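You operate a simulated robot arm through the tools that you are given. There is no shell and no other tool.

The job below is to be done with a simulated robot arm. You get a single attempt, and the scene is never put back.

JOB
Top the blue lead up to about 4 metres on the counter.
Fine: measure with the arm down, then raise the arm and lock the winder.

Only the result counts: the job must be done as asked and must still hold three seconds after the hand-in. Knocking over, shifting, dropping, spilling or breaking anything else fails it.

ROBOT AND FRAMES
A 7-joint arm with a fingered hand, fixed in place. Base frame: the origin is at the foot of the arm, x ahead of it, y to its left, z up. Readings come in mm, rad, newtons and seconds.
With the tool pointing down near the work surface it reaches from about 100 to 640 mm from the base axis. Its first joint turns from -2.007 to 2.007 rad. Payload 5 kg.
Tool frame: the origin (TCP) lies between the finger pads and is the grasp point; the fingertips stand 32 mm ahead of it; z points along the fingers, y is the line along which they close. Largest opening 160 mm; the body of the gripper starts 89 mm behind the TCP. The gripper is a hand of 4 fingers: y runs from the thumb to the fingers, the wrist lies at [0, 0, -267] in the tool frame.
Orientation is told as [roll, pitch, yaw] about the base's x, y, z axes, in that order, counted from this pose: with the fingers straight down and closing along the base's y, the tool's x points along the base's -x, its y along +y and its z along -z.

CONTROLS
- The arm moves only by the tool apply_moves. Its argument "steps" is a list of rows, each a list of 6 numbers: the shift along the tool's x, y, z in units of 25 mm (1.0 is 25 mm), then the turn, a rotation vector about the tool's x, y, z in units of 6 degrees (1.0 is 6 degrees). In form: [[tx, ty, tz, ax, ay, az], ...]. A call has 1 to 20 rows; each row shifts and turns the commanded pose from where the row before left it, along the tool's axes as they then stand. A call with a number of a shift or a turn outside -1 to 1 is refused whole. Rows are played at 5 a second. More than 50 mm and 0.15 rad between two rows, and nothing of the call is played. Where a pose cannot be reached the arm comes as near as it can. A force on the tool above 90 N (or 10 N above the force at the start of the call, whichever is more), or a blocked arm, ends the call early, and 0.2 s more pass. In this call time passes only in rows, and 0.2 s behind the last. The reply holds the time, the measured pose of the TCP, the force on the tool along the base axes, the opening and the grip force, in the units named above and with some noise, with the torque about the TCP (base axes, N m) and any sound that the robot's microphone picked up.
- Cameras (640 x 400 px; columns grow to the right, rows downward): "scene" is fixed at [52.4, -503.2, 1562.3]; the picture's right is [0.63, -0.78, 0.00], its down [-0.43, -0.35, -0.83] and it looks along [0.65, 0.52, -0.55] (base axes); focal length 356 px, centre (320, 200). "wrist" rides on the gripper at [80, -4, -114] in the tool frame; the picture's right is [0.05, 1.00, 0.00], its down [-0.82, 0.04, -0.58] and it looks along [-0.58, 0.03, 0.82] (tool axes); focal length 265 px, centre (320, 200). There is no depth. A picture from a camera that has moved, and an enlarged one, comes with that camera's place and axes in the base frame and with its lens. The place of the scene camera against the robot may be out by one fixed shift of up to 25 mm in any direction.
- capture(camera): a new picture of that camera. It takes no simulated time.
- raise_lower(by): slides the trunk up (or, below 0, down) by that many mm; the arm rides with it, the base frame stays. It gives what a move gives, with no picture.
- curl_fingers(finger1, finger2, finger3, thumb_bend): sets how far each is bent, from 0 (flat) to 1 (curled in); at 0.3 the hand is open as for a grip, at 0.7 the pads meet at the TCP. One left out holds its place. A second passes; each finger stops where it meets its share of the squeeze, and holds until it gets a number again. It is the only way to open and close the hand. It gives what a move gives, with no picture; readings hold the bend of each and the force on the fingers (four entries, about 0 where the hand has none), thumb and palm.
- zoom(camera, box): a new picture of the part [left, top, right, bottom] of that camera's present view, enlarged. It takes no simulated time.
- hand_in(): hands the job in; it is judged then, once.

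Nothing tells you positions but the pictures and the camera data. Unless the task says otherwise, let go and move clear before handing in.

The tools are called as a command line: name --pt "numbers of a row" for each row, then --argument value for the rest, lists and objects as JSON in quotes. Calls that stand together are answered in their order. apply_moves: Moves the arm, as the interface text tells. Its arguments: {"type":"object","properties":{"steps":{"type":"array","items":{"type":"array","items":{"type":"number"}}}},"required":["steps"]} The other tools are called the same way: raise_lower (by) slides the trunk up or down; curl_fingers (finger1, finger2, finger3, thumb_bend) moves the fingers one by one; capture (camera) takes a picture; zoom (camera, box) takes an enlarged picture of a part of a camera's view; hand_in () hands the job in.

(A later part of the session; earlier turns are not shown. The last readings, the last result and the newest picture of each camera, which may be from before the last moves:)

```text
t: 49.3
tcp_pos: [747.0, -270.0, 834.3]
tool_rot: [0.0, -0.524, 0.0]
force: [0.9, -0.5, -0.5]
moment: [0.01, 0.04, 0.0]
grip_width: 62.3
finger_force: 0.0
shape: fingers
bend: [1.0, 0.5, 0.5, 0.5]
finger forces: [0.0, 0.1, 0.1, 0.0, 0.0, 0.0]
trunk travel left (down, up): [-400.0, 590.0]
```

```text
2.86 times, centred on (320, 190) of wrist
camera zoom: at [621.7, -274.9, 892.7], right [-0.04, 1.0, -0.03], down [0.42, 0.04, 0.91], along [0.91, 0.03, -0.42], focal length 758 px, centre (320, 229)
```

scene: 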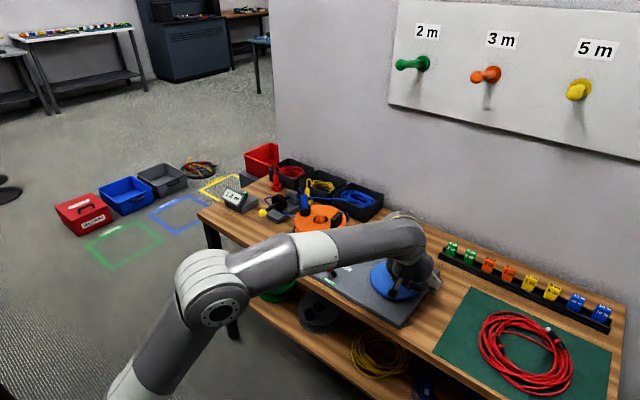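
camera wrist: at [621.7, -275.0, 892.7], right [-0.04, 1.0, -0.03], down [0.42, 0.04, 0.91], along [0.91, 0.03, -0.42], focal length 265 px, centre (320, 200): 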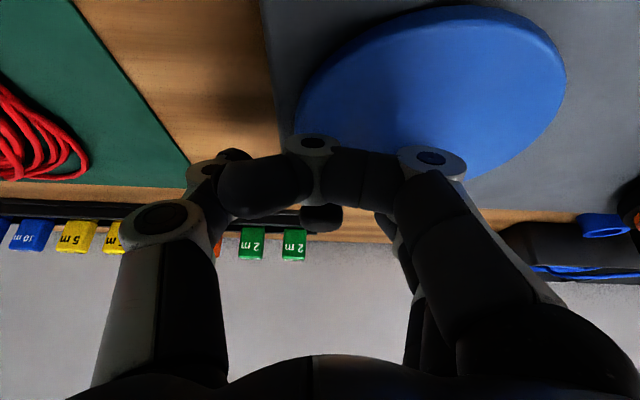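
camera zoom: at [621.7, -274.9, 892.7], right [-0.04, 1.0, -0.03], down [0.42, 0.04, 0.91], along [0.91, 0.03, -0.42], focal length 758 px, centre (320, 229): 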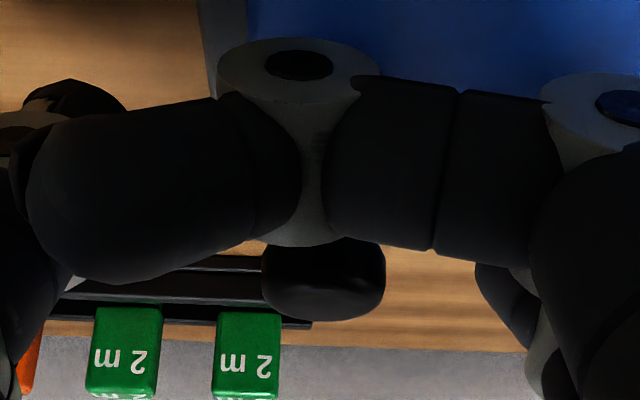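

It has stopped at 1.4 m with the peg near (760, −269). I shift the hand onto it and close with a firmer squeeze.

apply_moves --pt "-0.45 0.02 0.26 0 0 0"

curl_fingers --finger2 0.78 --finger3 0.7 --thumb_bend 0.75

capture --camera "wrist"

zoom --camera "scene" --box '[200, 150, 380, 280]'

```text
t: 49.7
tcp_pos: [759.1, -269.6, 835.0]
tool_rot: [0.0, -0.522, -0.001]
force: [-1.3, 0.2, 0.4]
moment: [-0.02, -0.01, 0.01]
grip_width: 62.4
finger_force: 0.0
shape: fingers
bend: [1.0, 0.5, 0.5, 0.5]
finger forces: [0.0, 0.0, 0.0, 0.1, 0.0, 0.1]
trunk travel left (down, up): [-400.0, 590.0]
```

```text
t: 50.7
tcp_pos: [759.6, -270.4, 834.3]
tool_rot: [0.0, -0.523, -0.003]
force: [-0.7, -4.4, -6.7]
moment: [-0.04, 0.07, -0.01]
grip_width: 51.2
finger_force: 9.9
shape: fingers
bend: [1.0, 0.7, 0.7, 0.69]
finger forces: [0.0, 8.0, 0.1, 0.0, 11.3, 0.0]
trunk travel left (down, up): [-400.0, 590.0]
```

```text
taken
camera wrist: at [634.7, -275.2, 892.2], right [-0.04, 1.0, -0.03], down [0.42, 0.04, 0.91], along [0.91, 0.03, -0.42], focal length 265 px, centre (320, 200)
```

wrist: 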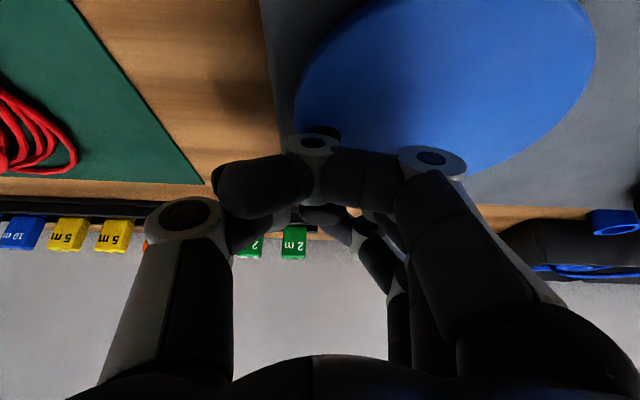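

```text
3.08 times, centred on (290, 215) of scene
camera zoom: at [52.4, -503.2, 1562.3], right [0.63, -0.78, 0.0], down [-0.43, -0.35, -0.83], along [0.65, 0.52, -0.55], focal length 1094 px, centre (412, 154)
```

zoom: 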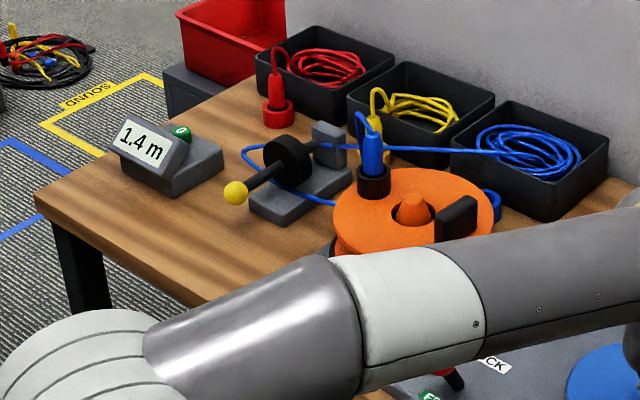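

apply_moves --pt "-0.242 0.079 0.14 0 0 0" --pt "-0.231 0.114 0.133 0 0 0" --pt "-0.216 0.148 0.125 0 0 0" --pt "-0.197 0.18 0.114 0 0 0"

zoom --camera "scene" --box '[200, 150, 380, 280]'

capture --camera "wrist"

```text
t: 51.7
tcp_pos: [789.4, -257.0, 835.3]
tool_rot: [-0.001, -0.529, 0.001]
force: [14.6, -10.0, 4.6]
moment: [-0.08, 0.06, 0.36]
grip_width: 51.7
finger_force: 10.0
shape: fingers
bend: [1.0, 0.72, 0.7, 0.71]
finger forces: [3.2, 0.0, 0.0, 0.0, 17.3, 0.1]
trunk travel left (down, up): [-400.0, 590.0]
```

```text
3.08 times, centred on (290, 215) of scene
camera zoom: at [52.4, -503.2, 1562.3], right [0.63, -0.78, 0.0], down [-0.43, -0.35, -0.83], along [0.65, 0.52, -0.55], focal length 1094 px, centre (412, 154)
```

zoom: 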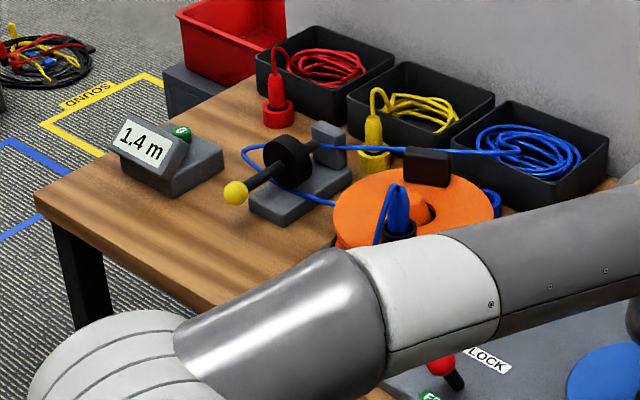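

```text
taken
camera wrist: at [663.0, -262.1, 892.5], right [-0.05, 1.0, -0.03], down [0.41, 0.04, 0.91], along [0.91, 0.03, -0.41], focal length 265 px, centre (320, 200)
```

wrist: 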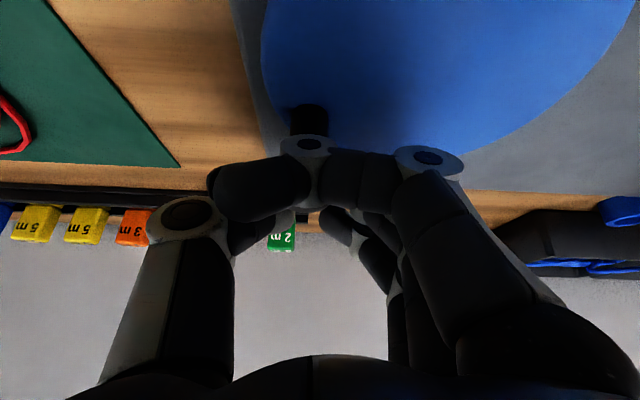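

The peg slipped behind the pads again (friction alone is not enough for the +x part), so I'll use a cage: finger1 behind the peg, finger2 and thumb at its sides, finger3 in front. First I open and re-locate the peg.

curl_fingers --finger2 0.5 --finger3 0.5 --thumb_bend 0.5

capture --camera "wrist"

zoom --camera "scene" --box '[200, 150, 380, 280]'

```text
t: 52.7
tcp_pos: [785.6, -257.0, 835.3]
tool_rot: [0.001, -0.524, -0.002]
force: [0.1, 0.3, -0.3]
moment: [-0.02, 0.0, 0.02]
grip_width: 62.0
finger_force: 0.3
shape: fingers
bend: [1.0, 0.5, 0.5, 0.5]
finger forces: [0.0, 0.0, 0.0, 0.0, 0.0, 0.0]
trunk travel left (down, up): [-400.0, 590.0]
```

```text
taken
camera wrist: at [660.8, -262.1, 891.6], right [-0.04, 1.0, -0.03], down [0.42, 0.04, 0.91], along [0.91, 0.03, -0.42], focal length 265 px, centre (320, 200)
```

wrist: 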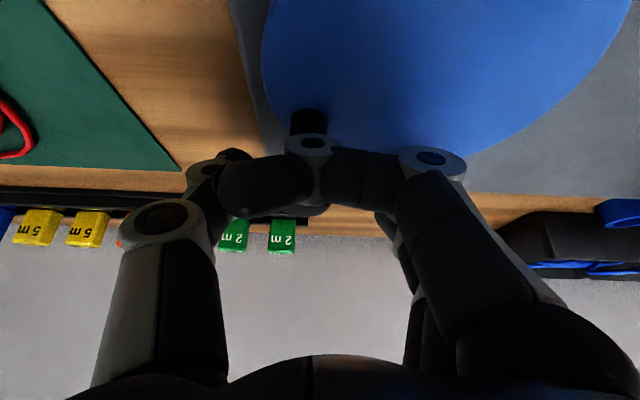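

```text
3.08 times, centred on (290, 215) of scene
camera zoom: at [52.4, -503.2, 1562.3], right [0.63, -0.78, 0.0], down [-0.43, -0.35, -0.83], along [0.65, 0.52, -0.55], focal length 1094 px, centre (412, 154)
```

zoom: 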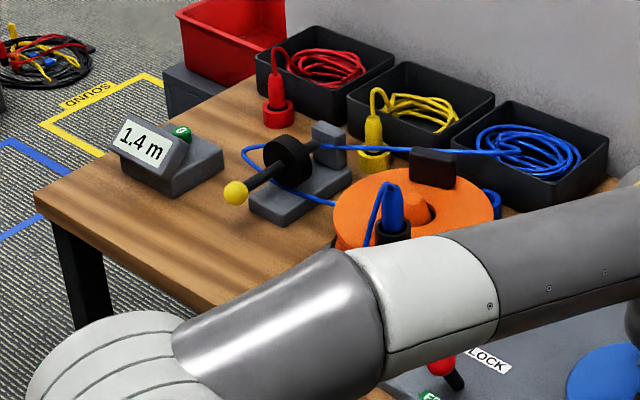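

zoom --camera "wrist" --box '[220, 80, 420, 240]'

zoom --camera "scene" --box '[370, 210, 470, 310]'

```text
2.50 times, centred on (320, 160) of wrist
camera zoom: at [660.8, -262.1, 891.6], right [-0.04, 1.0, -0.03], down [0.42, 0.04, 0.91], along [0.91, 0.03, -0.42], focal length 664 px, centre (320, 300)
```

zoom: 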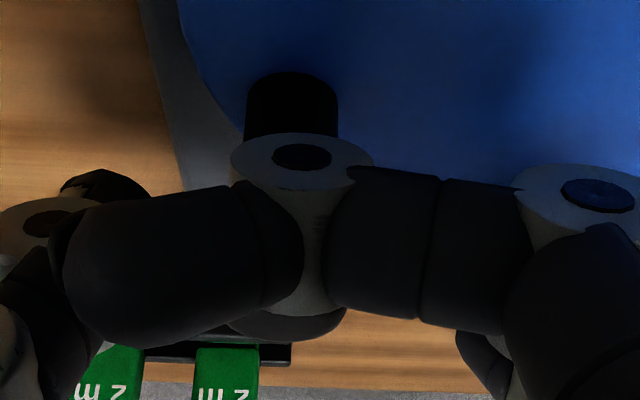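

```text
4.00 times, centred on (420, 260) of scene
camera zoom: at [52.4, -503.2, 1562.3], right [0.63, -0.78, 0.0], down [-0.43, -0.35, -0.83], along [0.65, 0.52, -0.55], focal length 1422 px, centre (-80, -40)
```

zoom: 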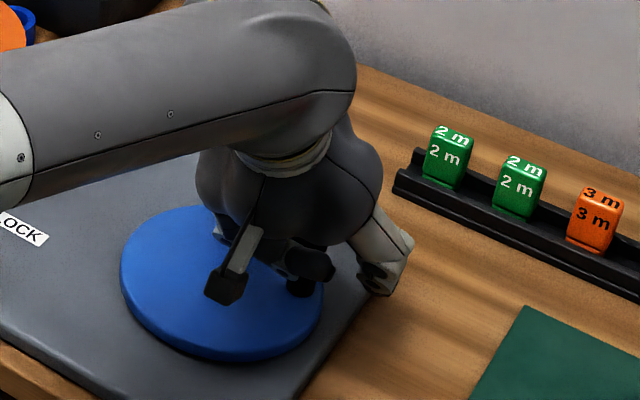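

apply_moves --pt "0.263 -0.34 -0.152 0 0 0"

curl_fingers --finger1 0.88

curl_fingers --finger2 0.66 --finger3 0.72 --thumb_bend 0.66

zoom --camera "wrist" --box '[200, 80, 440, 260]'

zoom --camera "scene" --box '[370, 210, 470, 310]'

```text
t: 53.1
tcp_pos: [778.7, -265.0, 834.5]
tool_rot: [0.0, -0.524, 0.001]
force: [0.3, -0.3, 0.0]
moment: [0.01, 0.0, 0.0]
grip_width: 62.2
finger_force: 0.0
shape: fingers
bend: [1.0, 0.5, 0.5, 0.5]
finger forces: [0.0, 0.0, 0.0, 0.0, 0.1, 0.1]
trunk travel left (down, up): [-400.0, 590.0]
```

```text
t: 54.1
tcp_pos: [777.1, -267.1, 834.0]
tool_rot: [0.0, -0.524, 0.0]
force: [0.9, 0.3, 0.2]
moment: [0.0, 0.03, 0.02]
grip_width: 44.2
finger_force: 0.1
shape: fingers
bend: [0.88, 0.5, 0.5, 0.5]
finger forces: [0.0, 0.0, 0.0, 0.0, 0.1, 0.0]
trunk travel left (down, up): [-400.0, 590.0]
```

```text
t: 55.1
tcp_pos: [779.4, -265.7, 835.9]
tool_rot: [0.0, -0.525, 0.0]
force: [-0.1, -1.1, 0.8]
moment: [-0.05, -0.01, -0.03]
grip_width: 30.7
finger_force: 0.0
shape: fingers
bend: [0.88, 0.66, 0.72, 0.66]
finger forces: [0.1, 0.0, 0.0, 0.0, 0.1, 0.0]
trunk travel left (down, up): [-400.0, 590.0]
```

```text
2.22 times, centred on (320, 170) of wrist
camera zoom: at [653.2, -270.4, 891.9], right [-0.04, 1.0, -0.03], down [0.42, 0.04, 0.91], along [0.91, 0.03, -0.42], focal length 590 px, centre (320, 267)
```

zoom: 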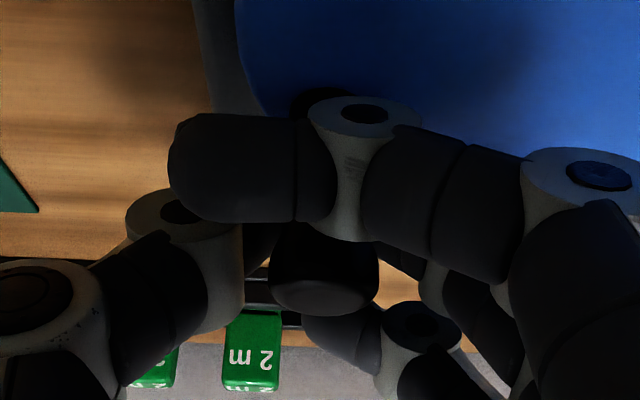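

```text
4.00 times, centred on (420, 260) of scene
camera zoom: at [52.4, -503.2, 1562.3], right [0.63, -0.78, 0.0], down [-0.43, -0.35, -0.83], along [0.65, 0.52, -0.55], focal length 1422 px, centre (-80, -40)
```

zoom: 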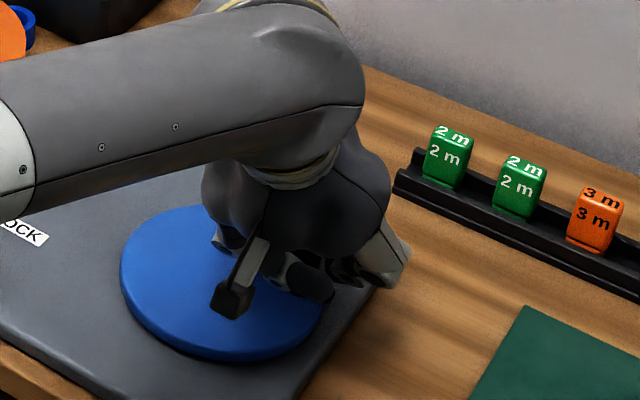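

The cage is set: finger1 behind, thumb and finger2 at the sides, finger3 in front of the peg. I continue the arc counter-clockwise another 45°.

apply_moves --pt "-0.216 0.148 0.125 0 0 0" --pt "-0.197 0.18 0.114 0 0 0" --pt "-0.176 0.208 0.101 0 0 0" --pt "-0.151 0.233 0.087 0 0 0" --pt "-0.123 0.253 0.071 0 0 0" --pt "-0.093 0.27 0.054 0 0 0"

zoom --camera "wrist" --box '[200, 80, 440, 260]'

zoom --camera "scene" --box '[200, 150, 460, 310]'

```text
t: 56.5
tcp_pos: [805.7, -233.8, 835.1]
tool_rot: [-0.001, -0.525, -0.001]
force: [2.5, -1.3, -0.3]
moment: [-0.01, -0.03, 0.07]
grip_width: 30.8
finger_force: 1.0
shape: fingers
bend: [0.88, 0.66, 0.72, 0.65]
finger forces: [0.0, 0.0, 0.1, 0.0, 2.0, 0.0]
trunk travel left (down, up): [-400.0, 590.0]
```

```text
2.22 times, centred on (320, 170) of wrist
camera zoom: at [680.6, -237.3, 892.4], right [-0.04, 1.0, -0.03], down [0.42, 0.04, 0.91], along [0.91, 0.03, -0.42], focal length 590 px, centre (320, 267)
```

zoom: 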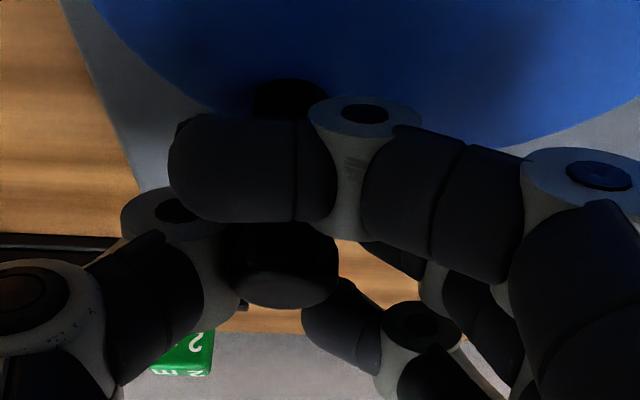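

```text
2.46 times, centred on (330, 230) of scene
camera zoom: at [52.4, -503.2, 1562.3], right [0.63, -0.78, 0.0], down [-0.43, -0.35, -0.83], along [0.65, 0.52, -0.55], focal length 875 px, centre (295, 126)
```

zoom: 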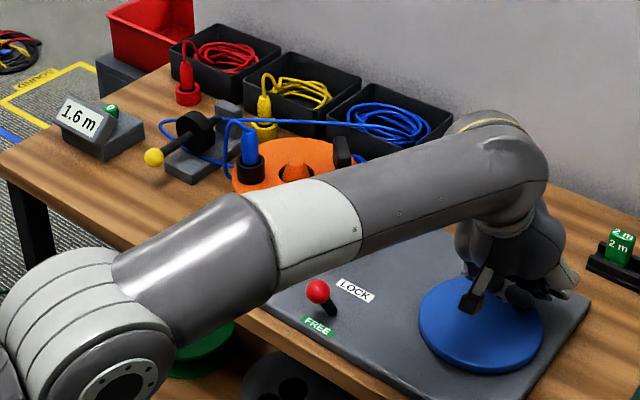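

Counter 1.6 m and the cage works with small forces. I continue around the far side.

apply_moves --pt "-0.028 0.282 0.016 0 0 0" --pt "0.005 0.288 -0.003 0 0 0" --pt "0.038 0.29 -0.022 0 0 0" --pt "0.069 0.287 -0.04 0 0 0" --pt "0.068 0.28 -0.039 0 0 0" --pt "0.099 0.267 -0.057 0 0 0"

zoom --camera "wrist" --box '[200, 80, 440, 260]'

zoom --camera "scene" --box '[200, 150, 460, 310]'

```text
t: 57.9
tcp_pos: [798.3, -188.6, 834.0]
tool_rot: [0.003, -0.522, -0.002]
force: [0.3, 0.4, 0.1]
moment: [0.02, 0.0, 0.01]
grip_width: 30.6
finger_force: 0.1
shape: fingers
bend: [0.88, 0.66, 0.72, 0.66]
finger forces: [0.0, 0.0, 0.0, 0.0, 0.1, 0.1]
trunk travel left (down, up): [-400.0, 590.0]
```

```text
2.22 times, centred on (320, 170) of wrist
camera zoom: at [672.8, -193.3, 892.4], right [-0.05, 1.0, -0.02], down [0.42, 0.04, 0.91], along [0.91, 0.03, -0.42], focal length 590 px, centre (320, 267)
```

zoom: 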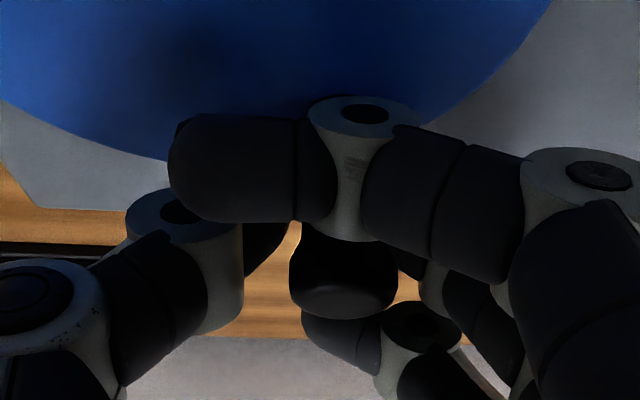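

```text
2.46 times, centred on (330, 230) of scene
camera zoom: at [52.4, -503.2, 1562.3], right [0.63, -0.78, 0.0], down [-0.43, -0.35, -0.83], along [0.65, 0.52, -0.55], focal length 875 px, centre (295, 126)
```

zoom: 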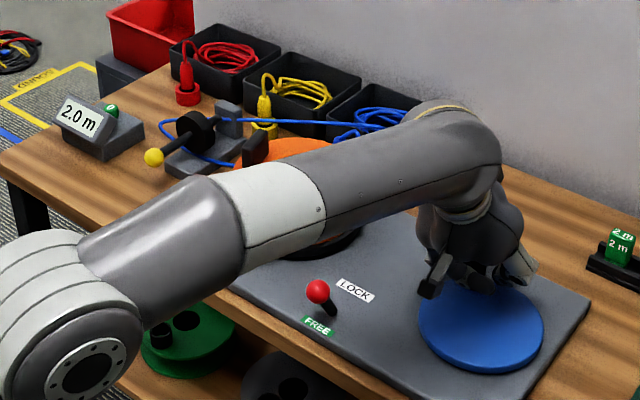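

Counter 2.0 m; peg now near θ≈33° past the far side. I keep going around, pulling toward −x next.

apply_moves --pt "0.129 0.25 -0.074 0 0 0" --pt "0.156 0.228 -0.09 0 0 0" --pt "0.18 0.203 -0.104 0 0 0" --pt "0.202 0.174 -0.116 0 0 0" --pt "0.219 0.142 -0.127 0 0 0" --pt "0.233 0.108 -0.135 0 0 0"

zoom --camera "wrist" --box '[200, 80, 440, 260]'

zoom --camera "scene" --box '[200, 150, 460, 310]'

```text
t: 59.3
tcp_pos: [766.9, -165.2, 836.7]
tool_rot: [-0.001, -0.525, -0.001]
force: [0.5, -1.8, 0.8]
moment: [-0.04, -0.01, 0.03]
grip_width: 31.0
finger_force: 0.9
shape: fingers
bend: [0.88, 0.66, 0.72, 0.65]
finger forces: [0.0, 0.3, 0.1, 0.0, 2.0, 0.1]
trunk travel left (down, up): [-400.0, 590.0]
```

```text
2.22 times, centred on (320, 170) of wrist
camera zoom: at [641.7, -169.2, 892.8], right [-0.04, 1.0, -0.03], down [0.42, 0.04, 0.91], along [0.91, 0.03, -0.42], focal length 590 px, centre (320, 267)
```

zoom: 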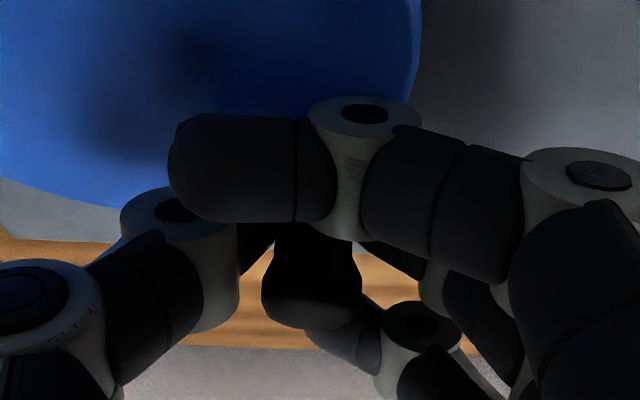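

```text
2.46 times, centred on (330, 230) of scene
camera zoom: at [52.4, -503.2, 1562.3], right [0.63, -0.78, 0.0], down [-0.43, -0.35, -0.83], along [0.65, 0.52, -0.55], focal length 875 px, centre (295, 126)
```

zoom: 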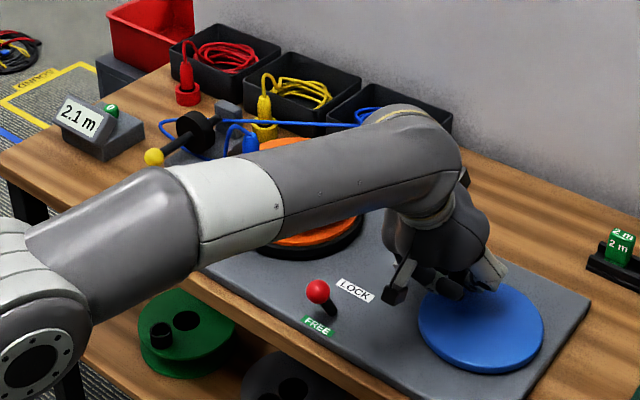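

apply_moves --pt "0.244 0.072 -0.141 0 0 0" --pt "0.25 0.034 -0.144 0 0 0" --pt "0.251 -0.004 -0.145 0 0 0" --pt "0.249 -0.042 -0.144 0 0 0" --pt "0.242 -0.079 -0.14 0 0 0" --pt "0.231 -0.114 -0.133 0 0 0"

zoom --camera "wrist" --box '[200, 80, 440, 260]'

zoom --camera "scene" --box '[200, 150, 460, 310]'

```text
t: 60.7
tcp_pos: [723.1, -165.8, 833.2]
tool_rot: [0.002, -0.522, 0.002]
force: [-5.9, 9.2, 2.3]
moment: [0.12, 0.11, 0.31]
grip_width: 30.8
finger_force: 5.4
shape: fingers
bend: [0.88, 0.65, 0.71, 0.66]
finger forces: [0.1, 6.7, 3.8, 0.0, 0.1, 0.0]
trunk travel left (down, up): [-400.0, 590.0]
```

```text
2.22 times, centred on (320, 170) of wrist
camera zoom: at [598.3, -170.2, 891.5], right [-0.05, 1.0, -0.02], down [0.42, 0.04, 0.91], along [0.91, 0.03, -0.42], focal length 590 px, centre (320, 267)
```

zoom: 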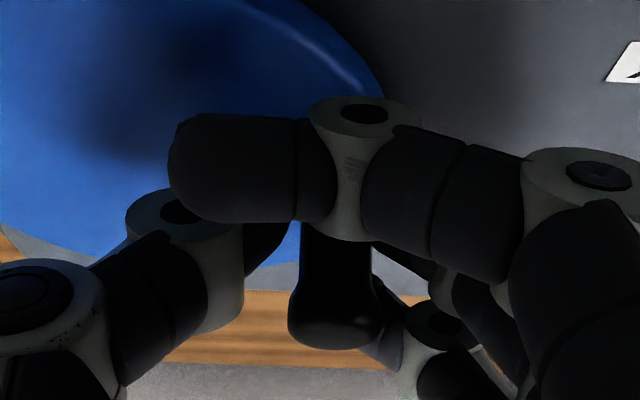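

```text
2.46 times, centred on (330, 230) of scene
camera zoom: at [52.4, -503.2, 1562.3], right [0.63, -0.78, 0.0], down [-0.43, -0.35, -0.83], along [0.65, 0.52, -0.55], focal length 875 px, centre (295, 126)
```

zoom: 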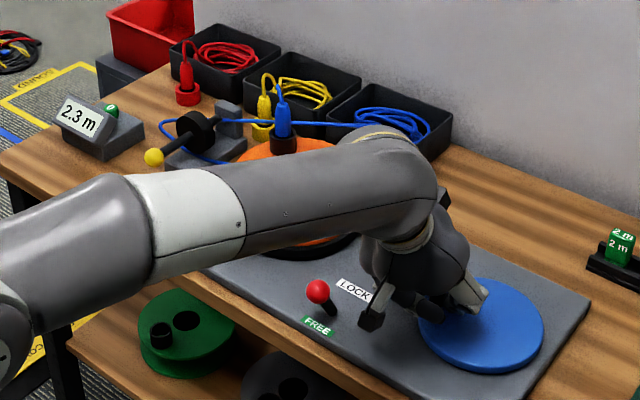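

Counter 2.3 m; finger3 has picked up the peg at about θ≈91°. I adjust the hand path so that it pulls along the tangent, and continue.

apply_moves --pt "0.249 0.03 -0.144 0 0 0" --pt "0.249 0.0 -0.144 0 0 0" --pt "0.213 -0.154 -0.123 0 0 0" --pt "0.213 -0.17 -0.123 0 0 0" --pt "0.144 -0.23 -0.083 0 0 0" --pt "0.144 -0.23 -0.083 0 0 0"

zoom --camera "wrist" --box '[200, 80, 440, 260]'

zoom --camera "scene" --box '[200, 150, 460, 310]'

```text
t: 62.1
tcp_pos: [688.9, -184.3, 835.4]
tool_rot: [-0.002, -0.523, -0.002]
force: [-14.9, 13.4, -1.3]
moment: [0.15, 0.37, 0.59]
grip_width: 30.8
finger_force: 9.7
shape: fingers
bend: [0.88, 0.65, 0.69, 0.66]
finger forces: [0.0, 13.3, 6.2, 0.0, 0.0, 0.0]
trunk travel left (down, up): [-400.0, 590.0]
```

```text
2.22 times, centred on (320, 170) of wrist
camera zoom: at [563.1, -190.1, 892.3], right [-0.04, 1.0, -0.03], down [0.42, 0.04, 0.91], along [0.91, 0.03, -0.42], focal length 590 px, centre (320, 267)
```

zoom: 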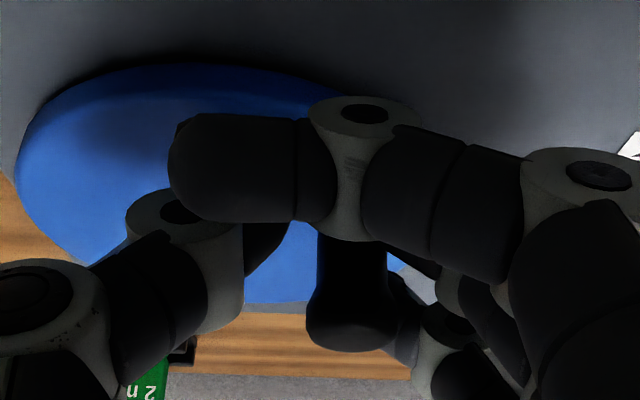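

```text
2.46 times, centred on (330, 230) of scene
camera zoom: at [52.4, -503.2, 1562.3], right [0.63, -0.78, 0.0], down [-0.43, -0.35, -0.83], along [0.65, 0.52, -0.55], focal length 875 px, centre (295, 126)
```

zoom: 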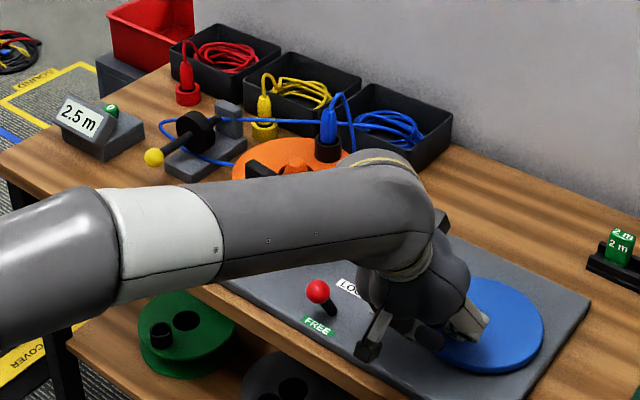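

apply_moves --pt "0.06 -0.254 -0.035 0 0 0" --pt "0.03 -0.254 -0.017 0 0 0" --pt "-0.028 -0.27 0.016 0 0 0" --pt "-0.028 -0.27 0.016 0 0 0" --pt "-0.094 -0.288 0.054 0 0 0" --pt "-0.094 -0.288 0.054 0 0 0"

zoom --camera "wrist" --box '[200, 80, 440, 260]'

zoom --camera "scene" --box '[200, 150, 460, 310]'

```text
t: 63.5
tcp_pos: [693.4, -220.9, 838.4]
tool_rot: [0.0, -0.525, 0.002]
force: [-7.2, 30.2, 1.0]
moment: [0.2, 0.16, 1.02]
grip_width: 30.8
finger_force: 15.7
shape: fingers
bend: [0.88, 0.59, 0.63, 0.66]
finger forces: [0.0, 13.2, 18.4, 0.0, 0.0, 0.1]
trunk travel left (down, up): [-400.0, 590.0]
```

```text
2.22 times, centred on (320, 170) of wrist
camera zoom: at [569.2, -226.3, 894.9], right [-0.05, 1.0, -0.03], down [0.42, 0.04, 0.91], along [0.91, 0.03, -0.42], focal length 590 px, centre (320, 267)
```

zoom: 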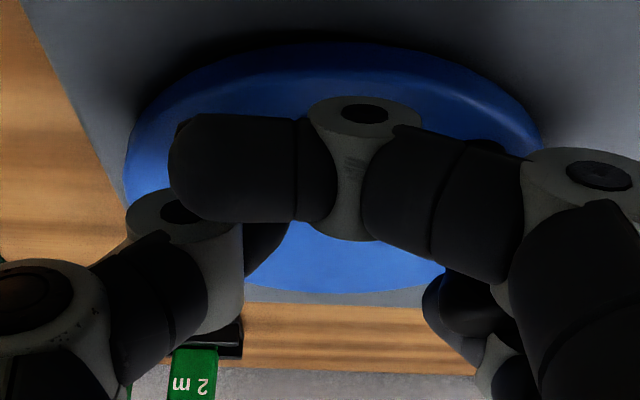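

```text
2.46 times, centred on (330, 230) of scene
camera zoom: at [52.4, -503.2, 1562.3], right [0.63, -0.78, 0.0], down [-0.43, -0.35, -0.83], along [0.65, 0.52, -0.55], focal length 875 px, centre (295, 126)
```

zoom: 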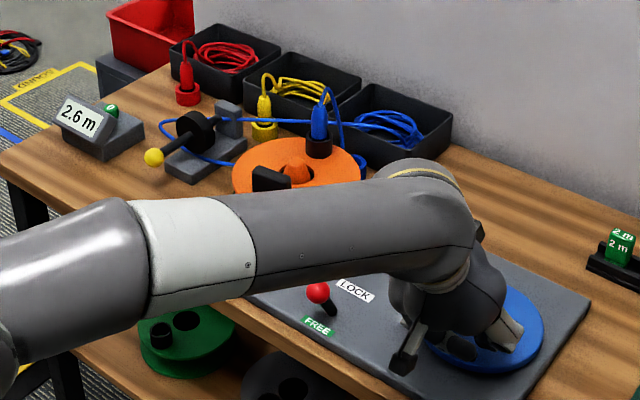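

Counter 2.6 m, but finger2 and finger3 are being pushed open, with about 30 N. I look closer before continuing.

capture --camera "wrist"

zoom --camera "wrist" --box '[330, 160, 450, 260]'

zoom --camera "scene" --box '[340, 230, 440, 310]'

```text
taken
camera wrist: at [569.2, -226.3, 894.9], right [-0.05, 1.0, -0.03], down [0.42, 0.04, 0.91], along [0.91, 0.03, -0.42], focal length 265 px, centre (320, 200)
```

wrist: 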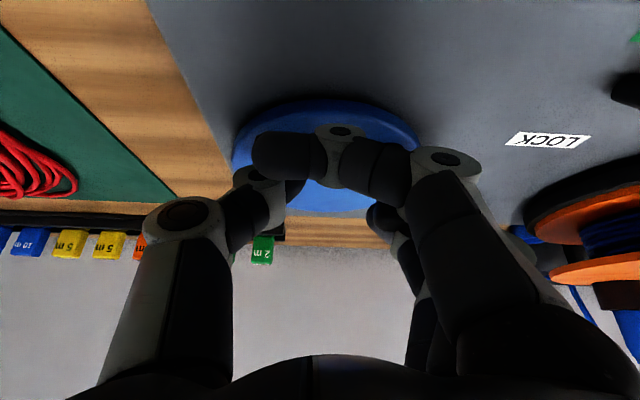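

```text
4.00 times, centred on (390, 210) of wrist
camera zoom: at [569.2, -226.3, 894.9], right [-0.05, 1.0, -0.03], down [0.42, 0.04, 0.91], along [0.91, 0.03, -0.42], focal length 1062 px, centre (40, 160)
```

zoom: 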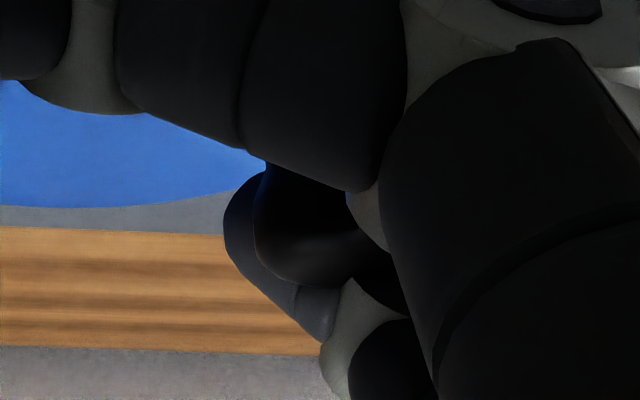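

```text
5.00 times, centred on (390, 270) of scene
camera zoom: at [52.4, -503.2, 1562.3], right [0.63, -0.78, 0.0], down [-0.43, -0.35, -0.83], along [0.65, 0.52, -0.55], focal length 1778 px, centre (-30, -150)
```

zoom: 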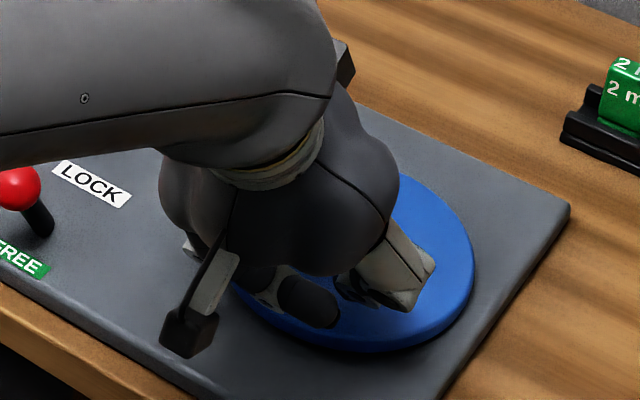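

curl_fingers --finger1 0.88

zoom --camera "scene" --box '[200, 150, 460, 310]'

zoom --camera "wrist" --box '[200, 80, 440, 260]'

```text
t: 64.5
tcp_pos: [695.1, -228.5, 835.8]
tool_rot: [-0.003, -0.524, 0.0]
force: [5.1, -3.7, 1.9]
moment: [-0.14, -0.1, 0.03]
grip_width: 31.4
finger_force: 3.0
shape: fingers
bend: [0.88, 0.65, 0.72, 0.65]
finger forces: [0.0, 0.0, 0.0, 0.0, 5.8, 0.1]
trunk travel left (down, up): [-400.0, 590.0]
```

```text
2.46 times, centred on (330, 230) of scene
camera zoom: at [52.4, -503.2, 1562.3], right [0.63, -0.78, 0.0], down [-0.43, -0.35, -0.83], along [0.65, 0.52, -0.55], focal length 875 px, centre (295, 126)
```

zoom: 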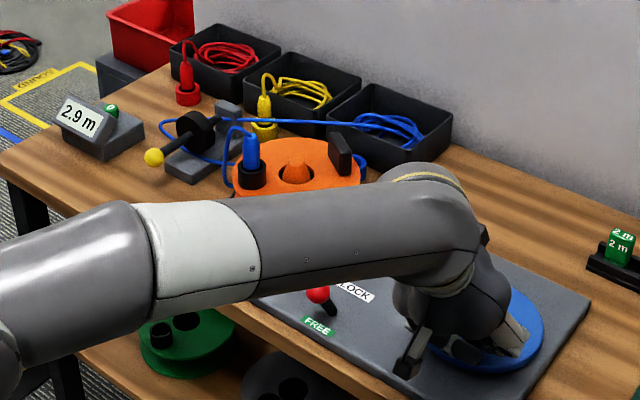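

```text
2.22 times, centred on (320, 170) of wrist
camera zoom: at [568.9, -231.7, 893.4], right [-0.04, 1.0, -0.03], down [0.42, 0.04, 0.91], along [0.91, 0.03, -0.42], focal length 590 px, centre (320, 267)
```

zoom: 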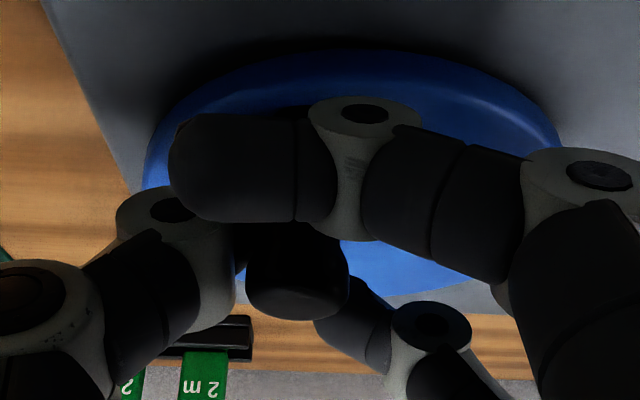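

Given a second, the peg swung on into the cage: counter 2.9 m, peg at about θ≈198°. The winder has noticeable inertia, so I go slower (5° per row) for the remaining ~200°.

apply_moves --pt "-0.048 -0.186 0.028 0 0 0" --pt "-0.062 -0.18 0.036 0 0 0" --pt "-0.075 -0.173 0.043 0 0 0" --pt "-0.088 -0.165 0.051 0 0 0" --pt "-0.1 -0.156 0.058 0 0 0" --pt "-0.111 -0.145 0.064 0 0 0" --pt "-0.122 -0.133 0.07 0 0 0" --pt "-0.131 -0.12 0.076 0 0 0"

zoom --camera "scene" --box '[200, 150, 460, 310]'

zoom --camera "wrist" --box '[200, 80, 440, 260]'

```text
t: 66.3
tcp_pos: [715.2, -260.5, 833.2]
tool_rot: [0.0, -0.523, -0.001]
force: [-7.9, -4.6, -4.5]
moment: [-0.07, -0.1, 0.28]
grip_width: 31.9
finger_force: 4.3
shape: fingers
bend: [0.88, 0.65, 0.72, 0.66]
finger forces: [8.5, 0.1, 0.0, 0.0, 0.1, 0.0]
trunk travel left (down, up): [-400.0, 590.0]
```

```text
2.46 times, centred on (330, 230) of scene
camera zoom: at [52.4, -503.2, 1562.3], right [0.63, -0.78, 0.0], down [-0.43, -0.35, -0.83], along [0.65, 0.52, -0.55], focal length 875 px, centre (295, 126)
```

zoom: 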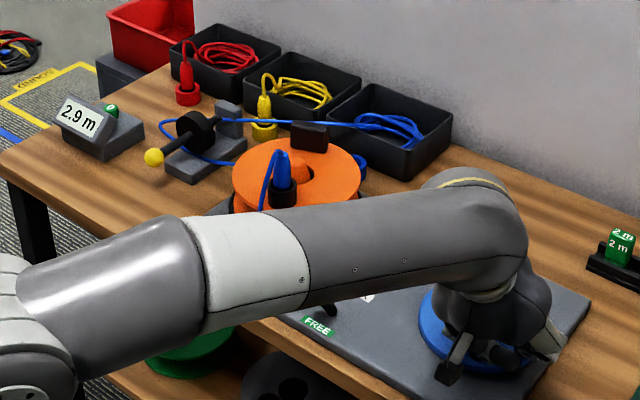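

```text
2.22 times, centred on (320, 170) of wrist
camera zoom: at [588.9, -264.6, 891.4], right [-0.04, 1.0, -0.03], down [0.42, 0.04, 0.91], along [0.91, 0.03, -0.42], focal length 590 px, centre (320, 267)
```

zoom: 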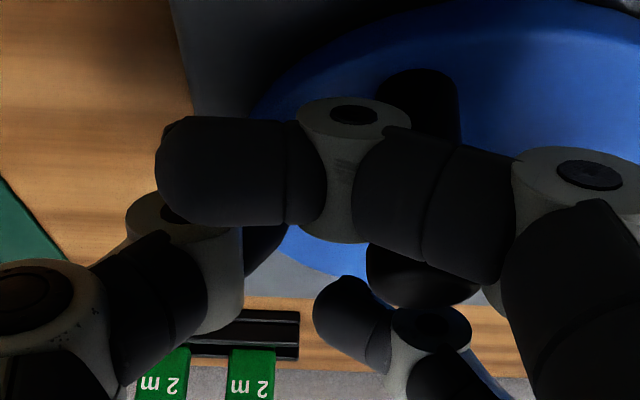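

The peg has slipped into the gap between finger1 and finger2 (counter 2.9 m). I back the hand up to re-centre it on the peg, then grip firmly with finger1 right behind it.

apply_moves --pt "0.094 0.28 -0.054 0 0 0" --pt "0.094 0.28 -0.054 0 0 0" --pt "0.094 0.28 -0.054 0 0 0"

zoom --camera "wrist" --box '[200, 80, 440, 260]'

zoom --camera "scene" --box '[200, 150, 460, 310]'

```text
t: 67.1
tcp_pos: [708.5, -235.7, 833.9]
tool_rot: [0.0, -0.525, 0.0]
force: [-0.5, 0.3, -0.9]
moment: [0.02, 0.0, 0.01]
grip_width: 30.6
finger_force: 0.1
shape: fingers
bend: [0.88, 0.65, 0.72, 0.66]
finger forces: [0.1, 0.1, 0.0, 0.0, 0.1, 0.0]
trunk travel left (down, up): [-400.0, 590.0]
```

```text
2.22 times, centred on (320, 170) of wrist
camera zoom: at [582.5, -240.5, 892.4], right [-0.05, 1.0, -0.03], down [0.42, 0.04, 0.91], along [0.91, 0.03, -0.42], focal length 590 px, centre (320, 267)
```

zoom: 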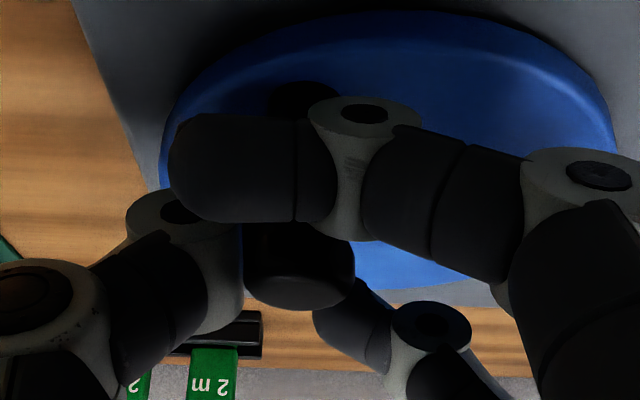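

```text
2.46 times, centred on (330, 230) of scene
camera zoom: at [52.4, -503.2, 1562.3], right [0.63, -0.78, 0.0], down [-0.43, -0.35, -0.83], along [0.65, 0.52, -0.55], focal length 875 px, centre (295, 126)
```

zoom: 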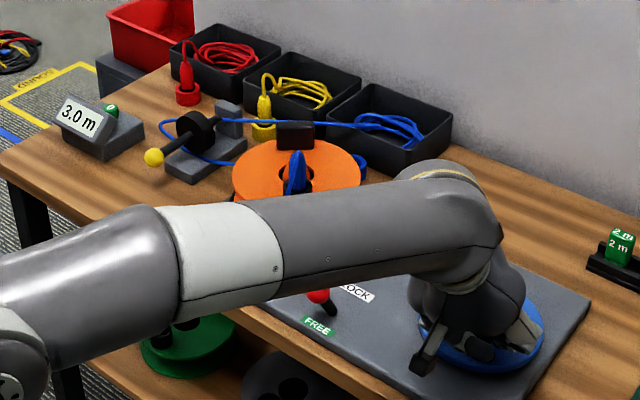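

Counter 3.0 m, peg at about (702, −241). I centre the hand on it and close with a firm, backed grip.

apply_moves --pt "0.156 -0.212 -0.09 0 0 0"

curl_fingers --finger1 0.86 --finger2 0.78 --finger3 0.72 --thumb_bend 0.77

zoom --camera "wrist" --box '[200, 80, 440, 260]'

zoom --camera "scene" --box '[200, 150, 460, 310]'

```text
t: 67.5
tcp_pos: [701.8, -241.7, 835.2]
tool_rot: [-0.001, -0.524, -0.001]
force: [0.4, 0.2, 1.0]
moment: [-0.01, 0.01, 0.07]
grip_width: 30.7
finger_force: 0.0
shape: fingers
bend: [0.88, 0.65, 0.72, 0.66]
finger forces: [0.0, 0.0, 0.1, 0.0, 0.1, 0.1]
trunk travel left (down, up): [-400.0, 590.0]
```

```text
t: 68.5
tcp_pos: [703.4, -241.8, 835.4]
tool_rot: [0.0, -0.52, 0.0]
force: [5.0, 1.2, -6.9]
moment: [0.09, -0.08, -0.04]
grip_width: 25.0
finger_force: 8.7
shape: fingers
bend: [0.86, 0.72, 0.72, 0.72]
finger forces: [0.1, 8.9, 0.1, 0.0, 8.5, 0.1]
trunk travel left (down, up): [-400.0, 590.0]
```

```text
2.22 times, centred on (320, 170) of wrist
camera zoom: at [578.1, -246.1, 891.6], right [-0.04, 1.0, -0.03], down [0.42, 0.04, 0.91], along [0.91, 0.03, -0.42], focal length 590 px, centre (320, 267)
```

zoom: 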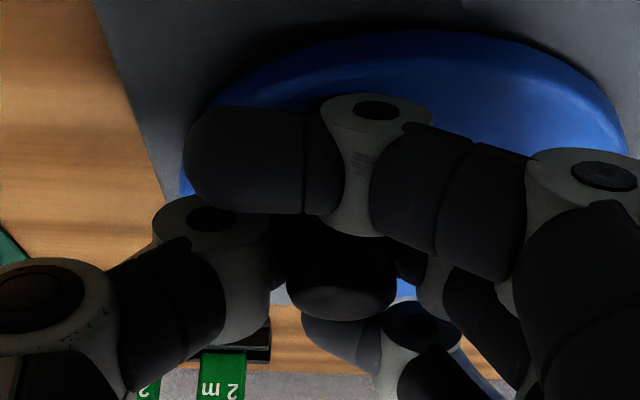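

```text
2.46 times, centred on (330, 230) of scene
camera zoom: at [52.4, -503.2, 1562.3], right [0.63, -0.78, 0.0], down [-0.43, -0.35, -0.83], along [0.65, 0.52, -0.55], focal length 875 px, centre (295, 126)
```

zoom: 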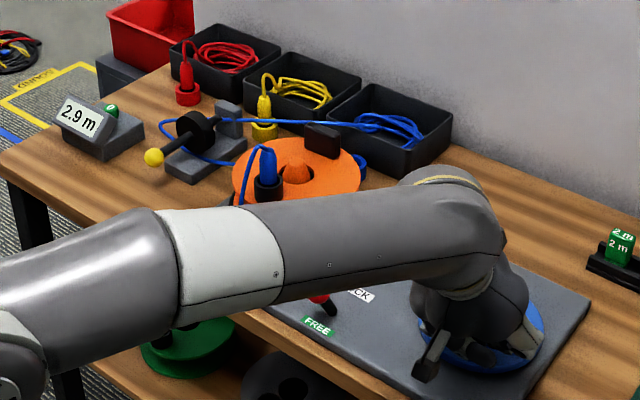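

Counter 2.9 m with the peg now held firmly between finger2 and thumb and finger1 right behind. I move on along the circle slowly, with a soft start.

apply_moves --pt "-0.03 -0.06 0.017 0 0 0" --pt "-0.044 -0.083 0.025 0 0 0" --pt "-0.08 -0.12 0.046 0 0 0" --pt "-0.1 -0.145 0.058 0 0 0" --pt "-0.111 -0.145 0.064 0 0 0" --pt "-0.122 -0.133 0.07 0 0 0"

zoom --camera "wrist" --box '[200, 80, 440, 260]'

zoom --camera "scene" --box '[200, 150, 460, 310]'

```text
t: 69.9
tcp_pos: [716.6, -261.6, 835.2]
tool_rot: [-0.001, -0.524, -0.001]
force: [4.6, -3.6, 1.6]
moment: [-0.04, -0.04, -0.03]
grip_width: 26.1
finger_force: 1.2
shape: fingers
bend: [0.86, 0.72, 0.72, 0.75]
finger forces: [2.7, 0.0, 0.0, 0.1, 0.1, 0.0]
trunk travel left (down, up): [-400.0, 590.0]
```

```text
2.22 times, centred on (320, 170) of wrist
camera zoom: at [591.9, -265.2, 892.5], right [-0.04, 1.0, -0.03], down [0.42, 0.04, 0.91], along [0.91, 0.03, -0.42], focal length 590 px, centre (320, 267)
```

zoom: 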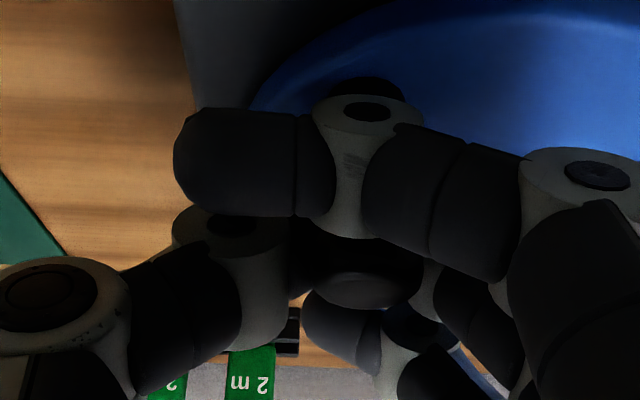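

```text
2.46 times, centred on (330, 230) of scene
camera zoom: at [52.4, -503.2, 1562.3], right [0.63, -0.78, 0.0], down [-0.43, -0.35, -0.83], along [0.65, 0.52, -0.55], focal length 875 px, centre (295, 126)
```

zoom: 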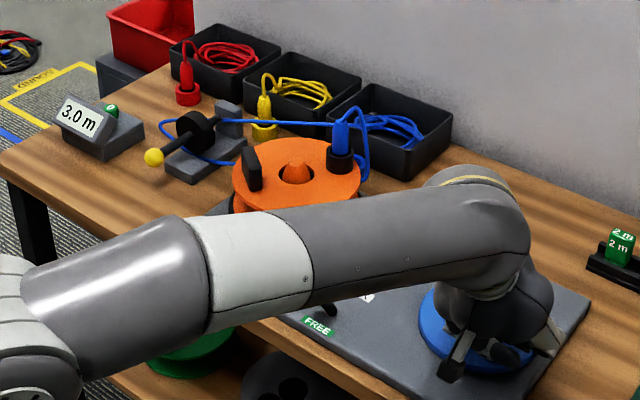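

Counter 3.0 m; the peg again rides behind the pads. For this +x stretch I will simply use finger1 as a plough bar behind the peg, with the other fingers opened as loose side walls.

curl_fingers --finger1 0.88 --finger2 0.55 --finger3 0.6 --thumb_bend 0.55

zoom --camera "wrist" --box '[200, 80, 440, 260]'

zoom --camera "scene" --box '[200, 150, 460, 310]'

```text
t: 70.9
tcp_pos: [717.3, -259.9, 835.5]
tool_rot: [0.0, -0.525, -0.001]
force: [0.8, -0.9, -0.5]
moment: [-0.01, 0.0, 0.03]
grip_width: 38.6
finger_force: 0.1
shape: fingers
bend: [0.88, 0.55, 0.6, 0.55]
finger forces: [0.0, 0.1, 0.0, 0.0, 0.1, 0.1]
trunk travel left (down, up): [-400.0, 590.0]
```

```text
2.22 times, centred on (320, 170) of wrist
camera zoom: at [591.6, -264.1, 892.5], right [-0.04, 1.0, -0.03], down [0.42, 0.04, 0.91], along [0.91, 0.03, -0.42], focal length 590 px, centre (320, 267)
```

zoom: 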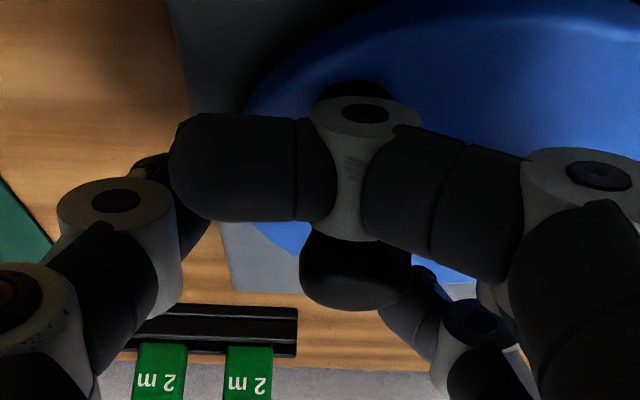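

```text
2.46 times, centred on (330, 230) of scene
camera zoom: at [52.4, -503.2, 1562.3], right [0.63, -0.78, 0.0], down [-0.43, -0.35, -0.83], along [0.65, 0.52, -0.55], focal length 875 px, centre (295, 126)
```

zoom: 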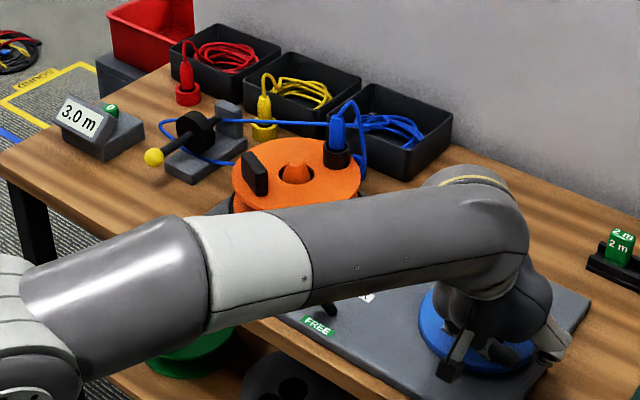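

apply_moves --pt "-0.122 -0.1 0.07 0 0 0" --pt "-0.131 -0.1 0.076 0 0 0" --pt "-0.14 -0.09 0.081 0 0 0" --pt "-0.147 -0.08 0.085 0 0 0" --pt "-0.154 -0.07 0.089 0 0 0" --pt "-0.159 -0.06 0.092 0 0 0" --pt "-0.163 -0.045 0.094 0 0 0" --pt "-0.166 -0.029 0.096 0 0 0"

zoom --camera "wrist" --box '[200, 80, 440, 260]'

zoom --camera "scene" --box '[200, 150, 460, 310]'

```text
t: 72.7
tcp_pos: [751.9, -273.6, 835.4]
tool_rot: [0.002, -0.523, -0.002]
force: [0.8, -0.3, -0.9]
moment: [0.02, 0.0, 0.0]
grip_width: 39.0
finger_force: 0.0
shape: fingers
bend: [0.88, 0.55, 0.6, 0.55]
finger forces: [0.0, 0.0, 0.0, 0.0, 0.0, 0.1]
trunk travel left (down, up): [-400.0, 590.0]
```

```text
2.22 times, centred on (320, 170) of wrist
camera zoom: at [625.6, -277.9, 892.5], right [-0.04, 1.0, -0.03], down [0.42, 0.04, 0.91], along [0.91, 0.03, -0.42], focal length 590 px, centre (320, 267)
```

zoom: 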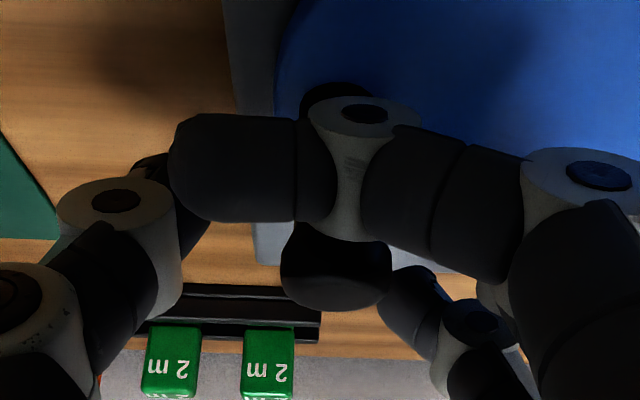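

```text
2.46 times, centred on (330, 230) of scene
camera zoom: at [52.4, -503.2, 1562.3], right [0.63, -0.78, 0.0], down [-0.43, -0.35, -0.83], along [0.65, 0.52, -0.55], focal length 875 px, centre (295, 126)
```

zoom: 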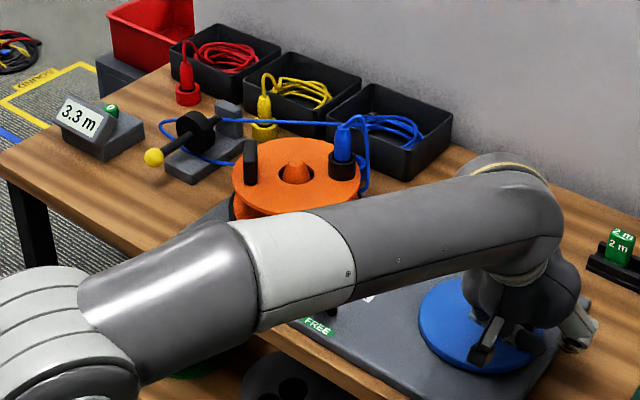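

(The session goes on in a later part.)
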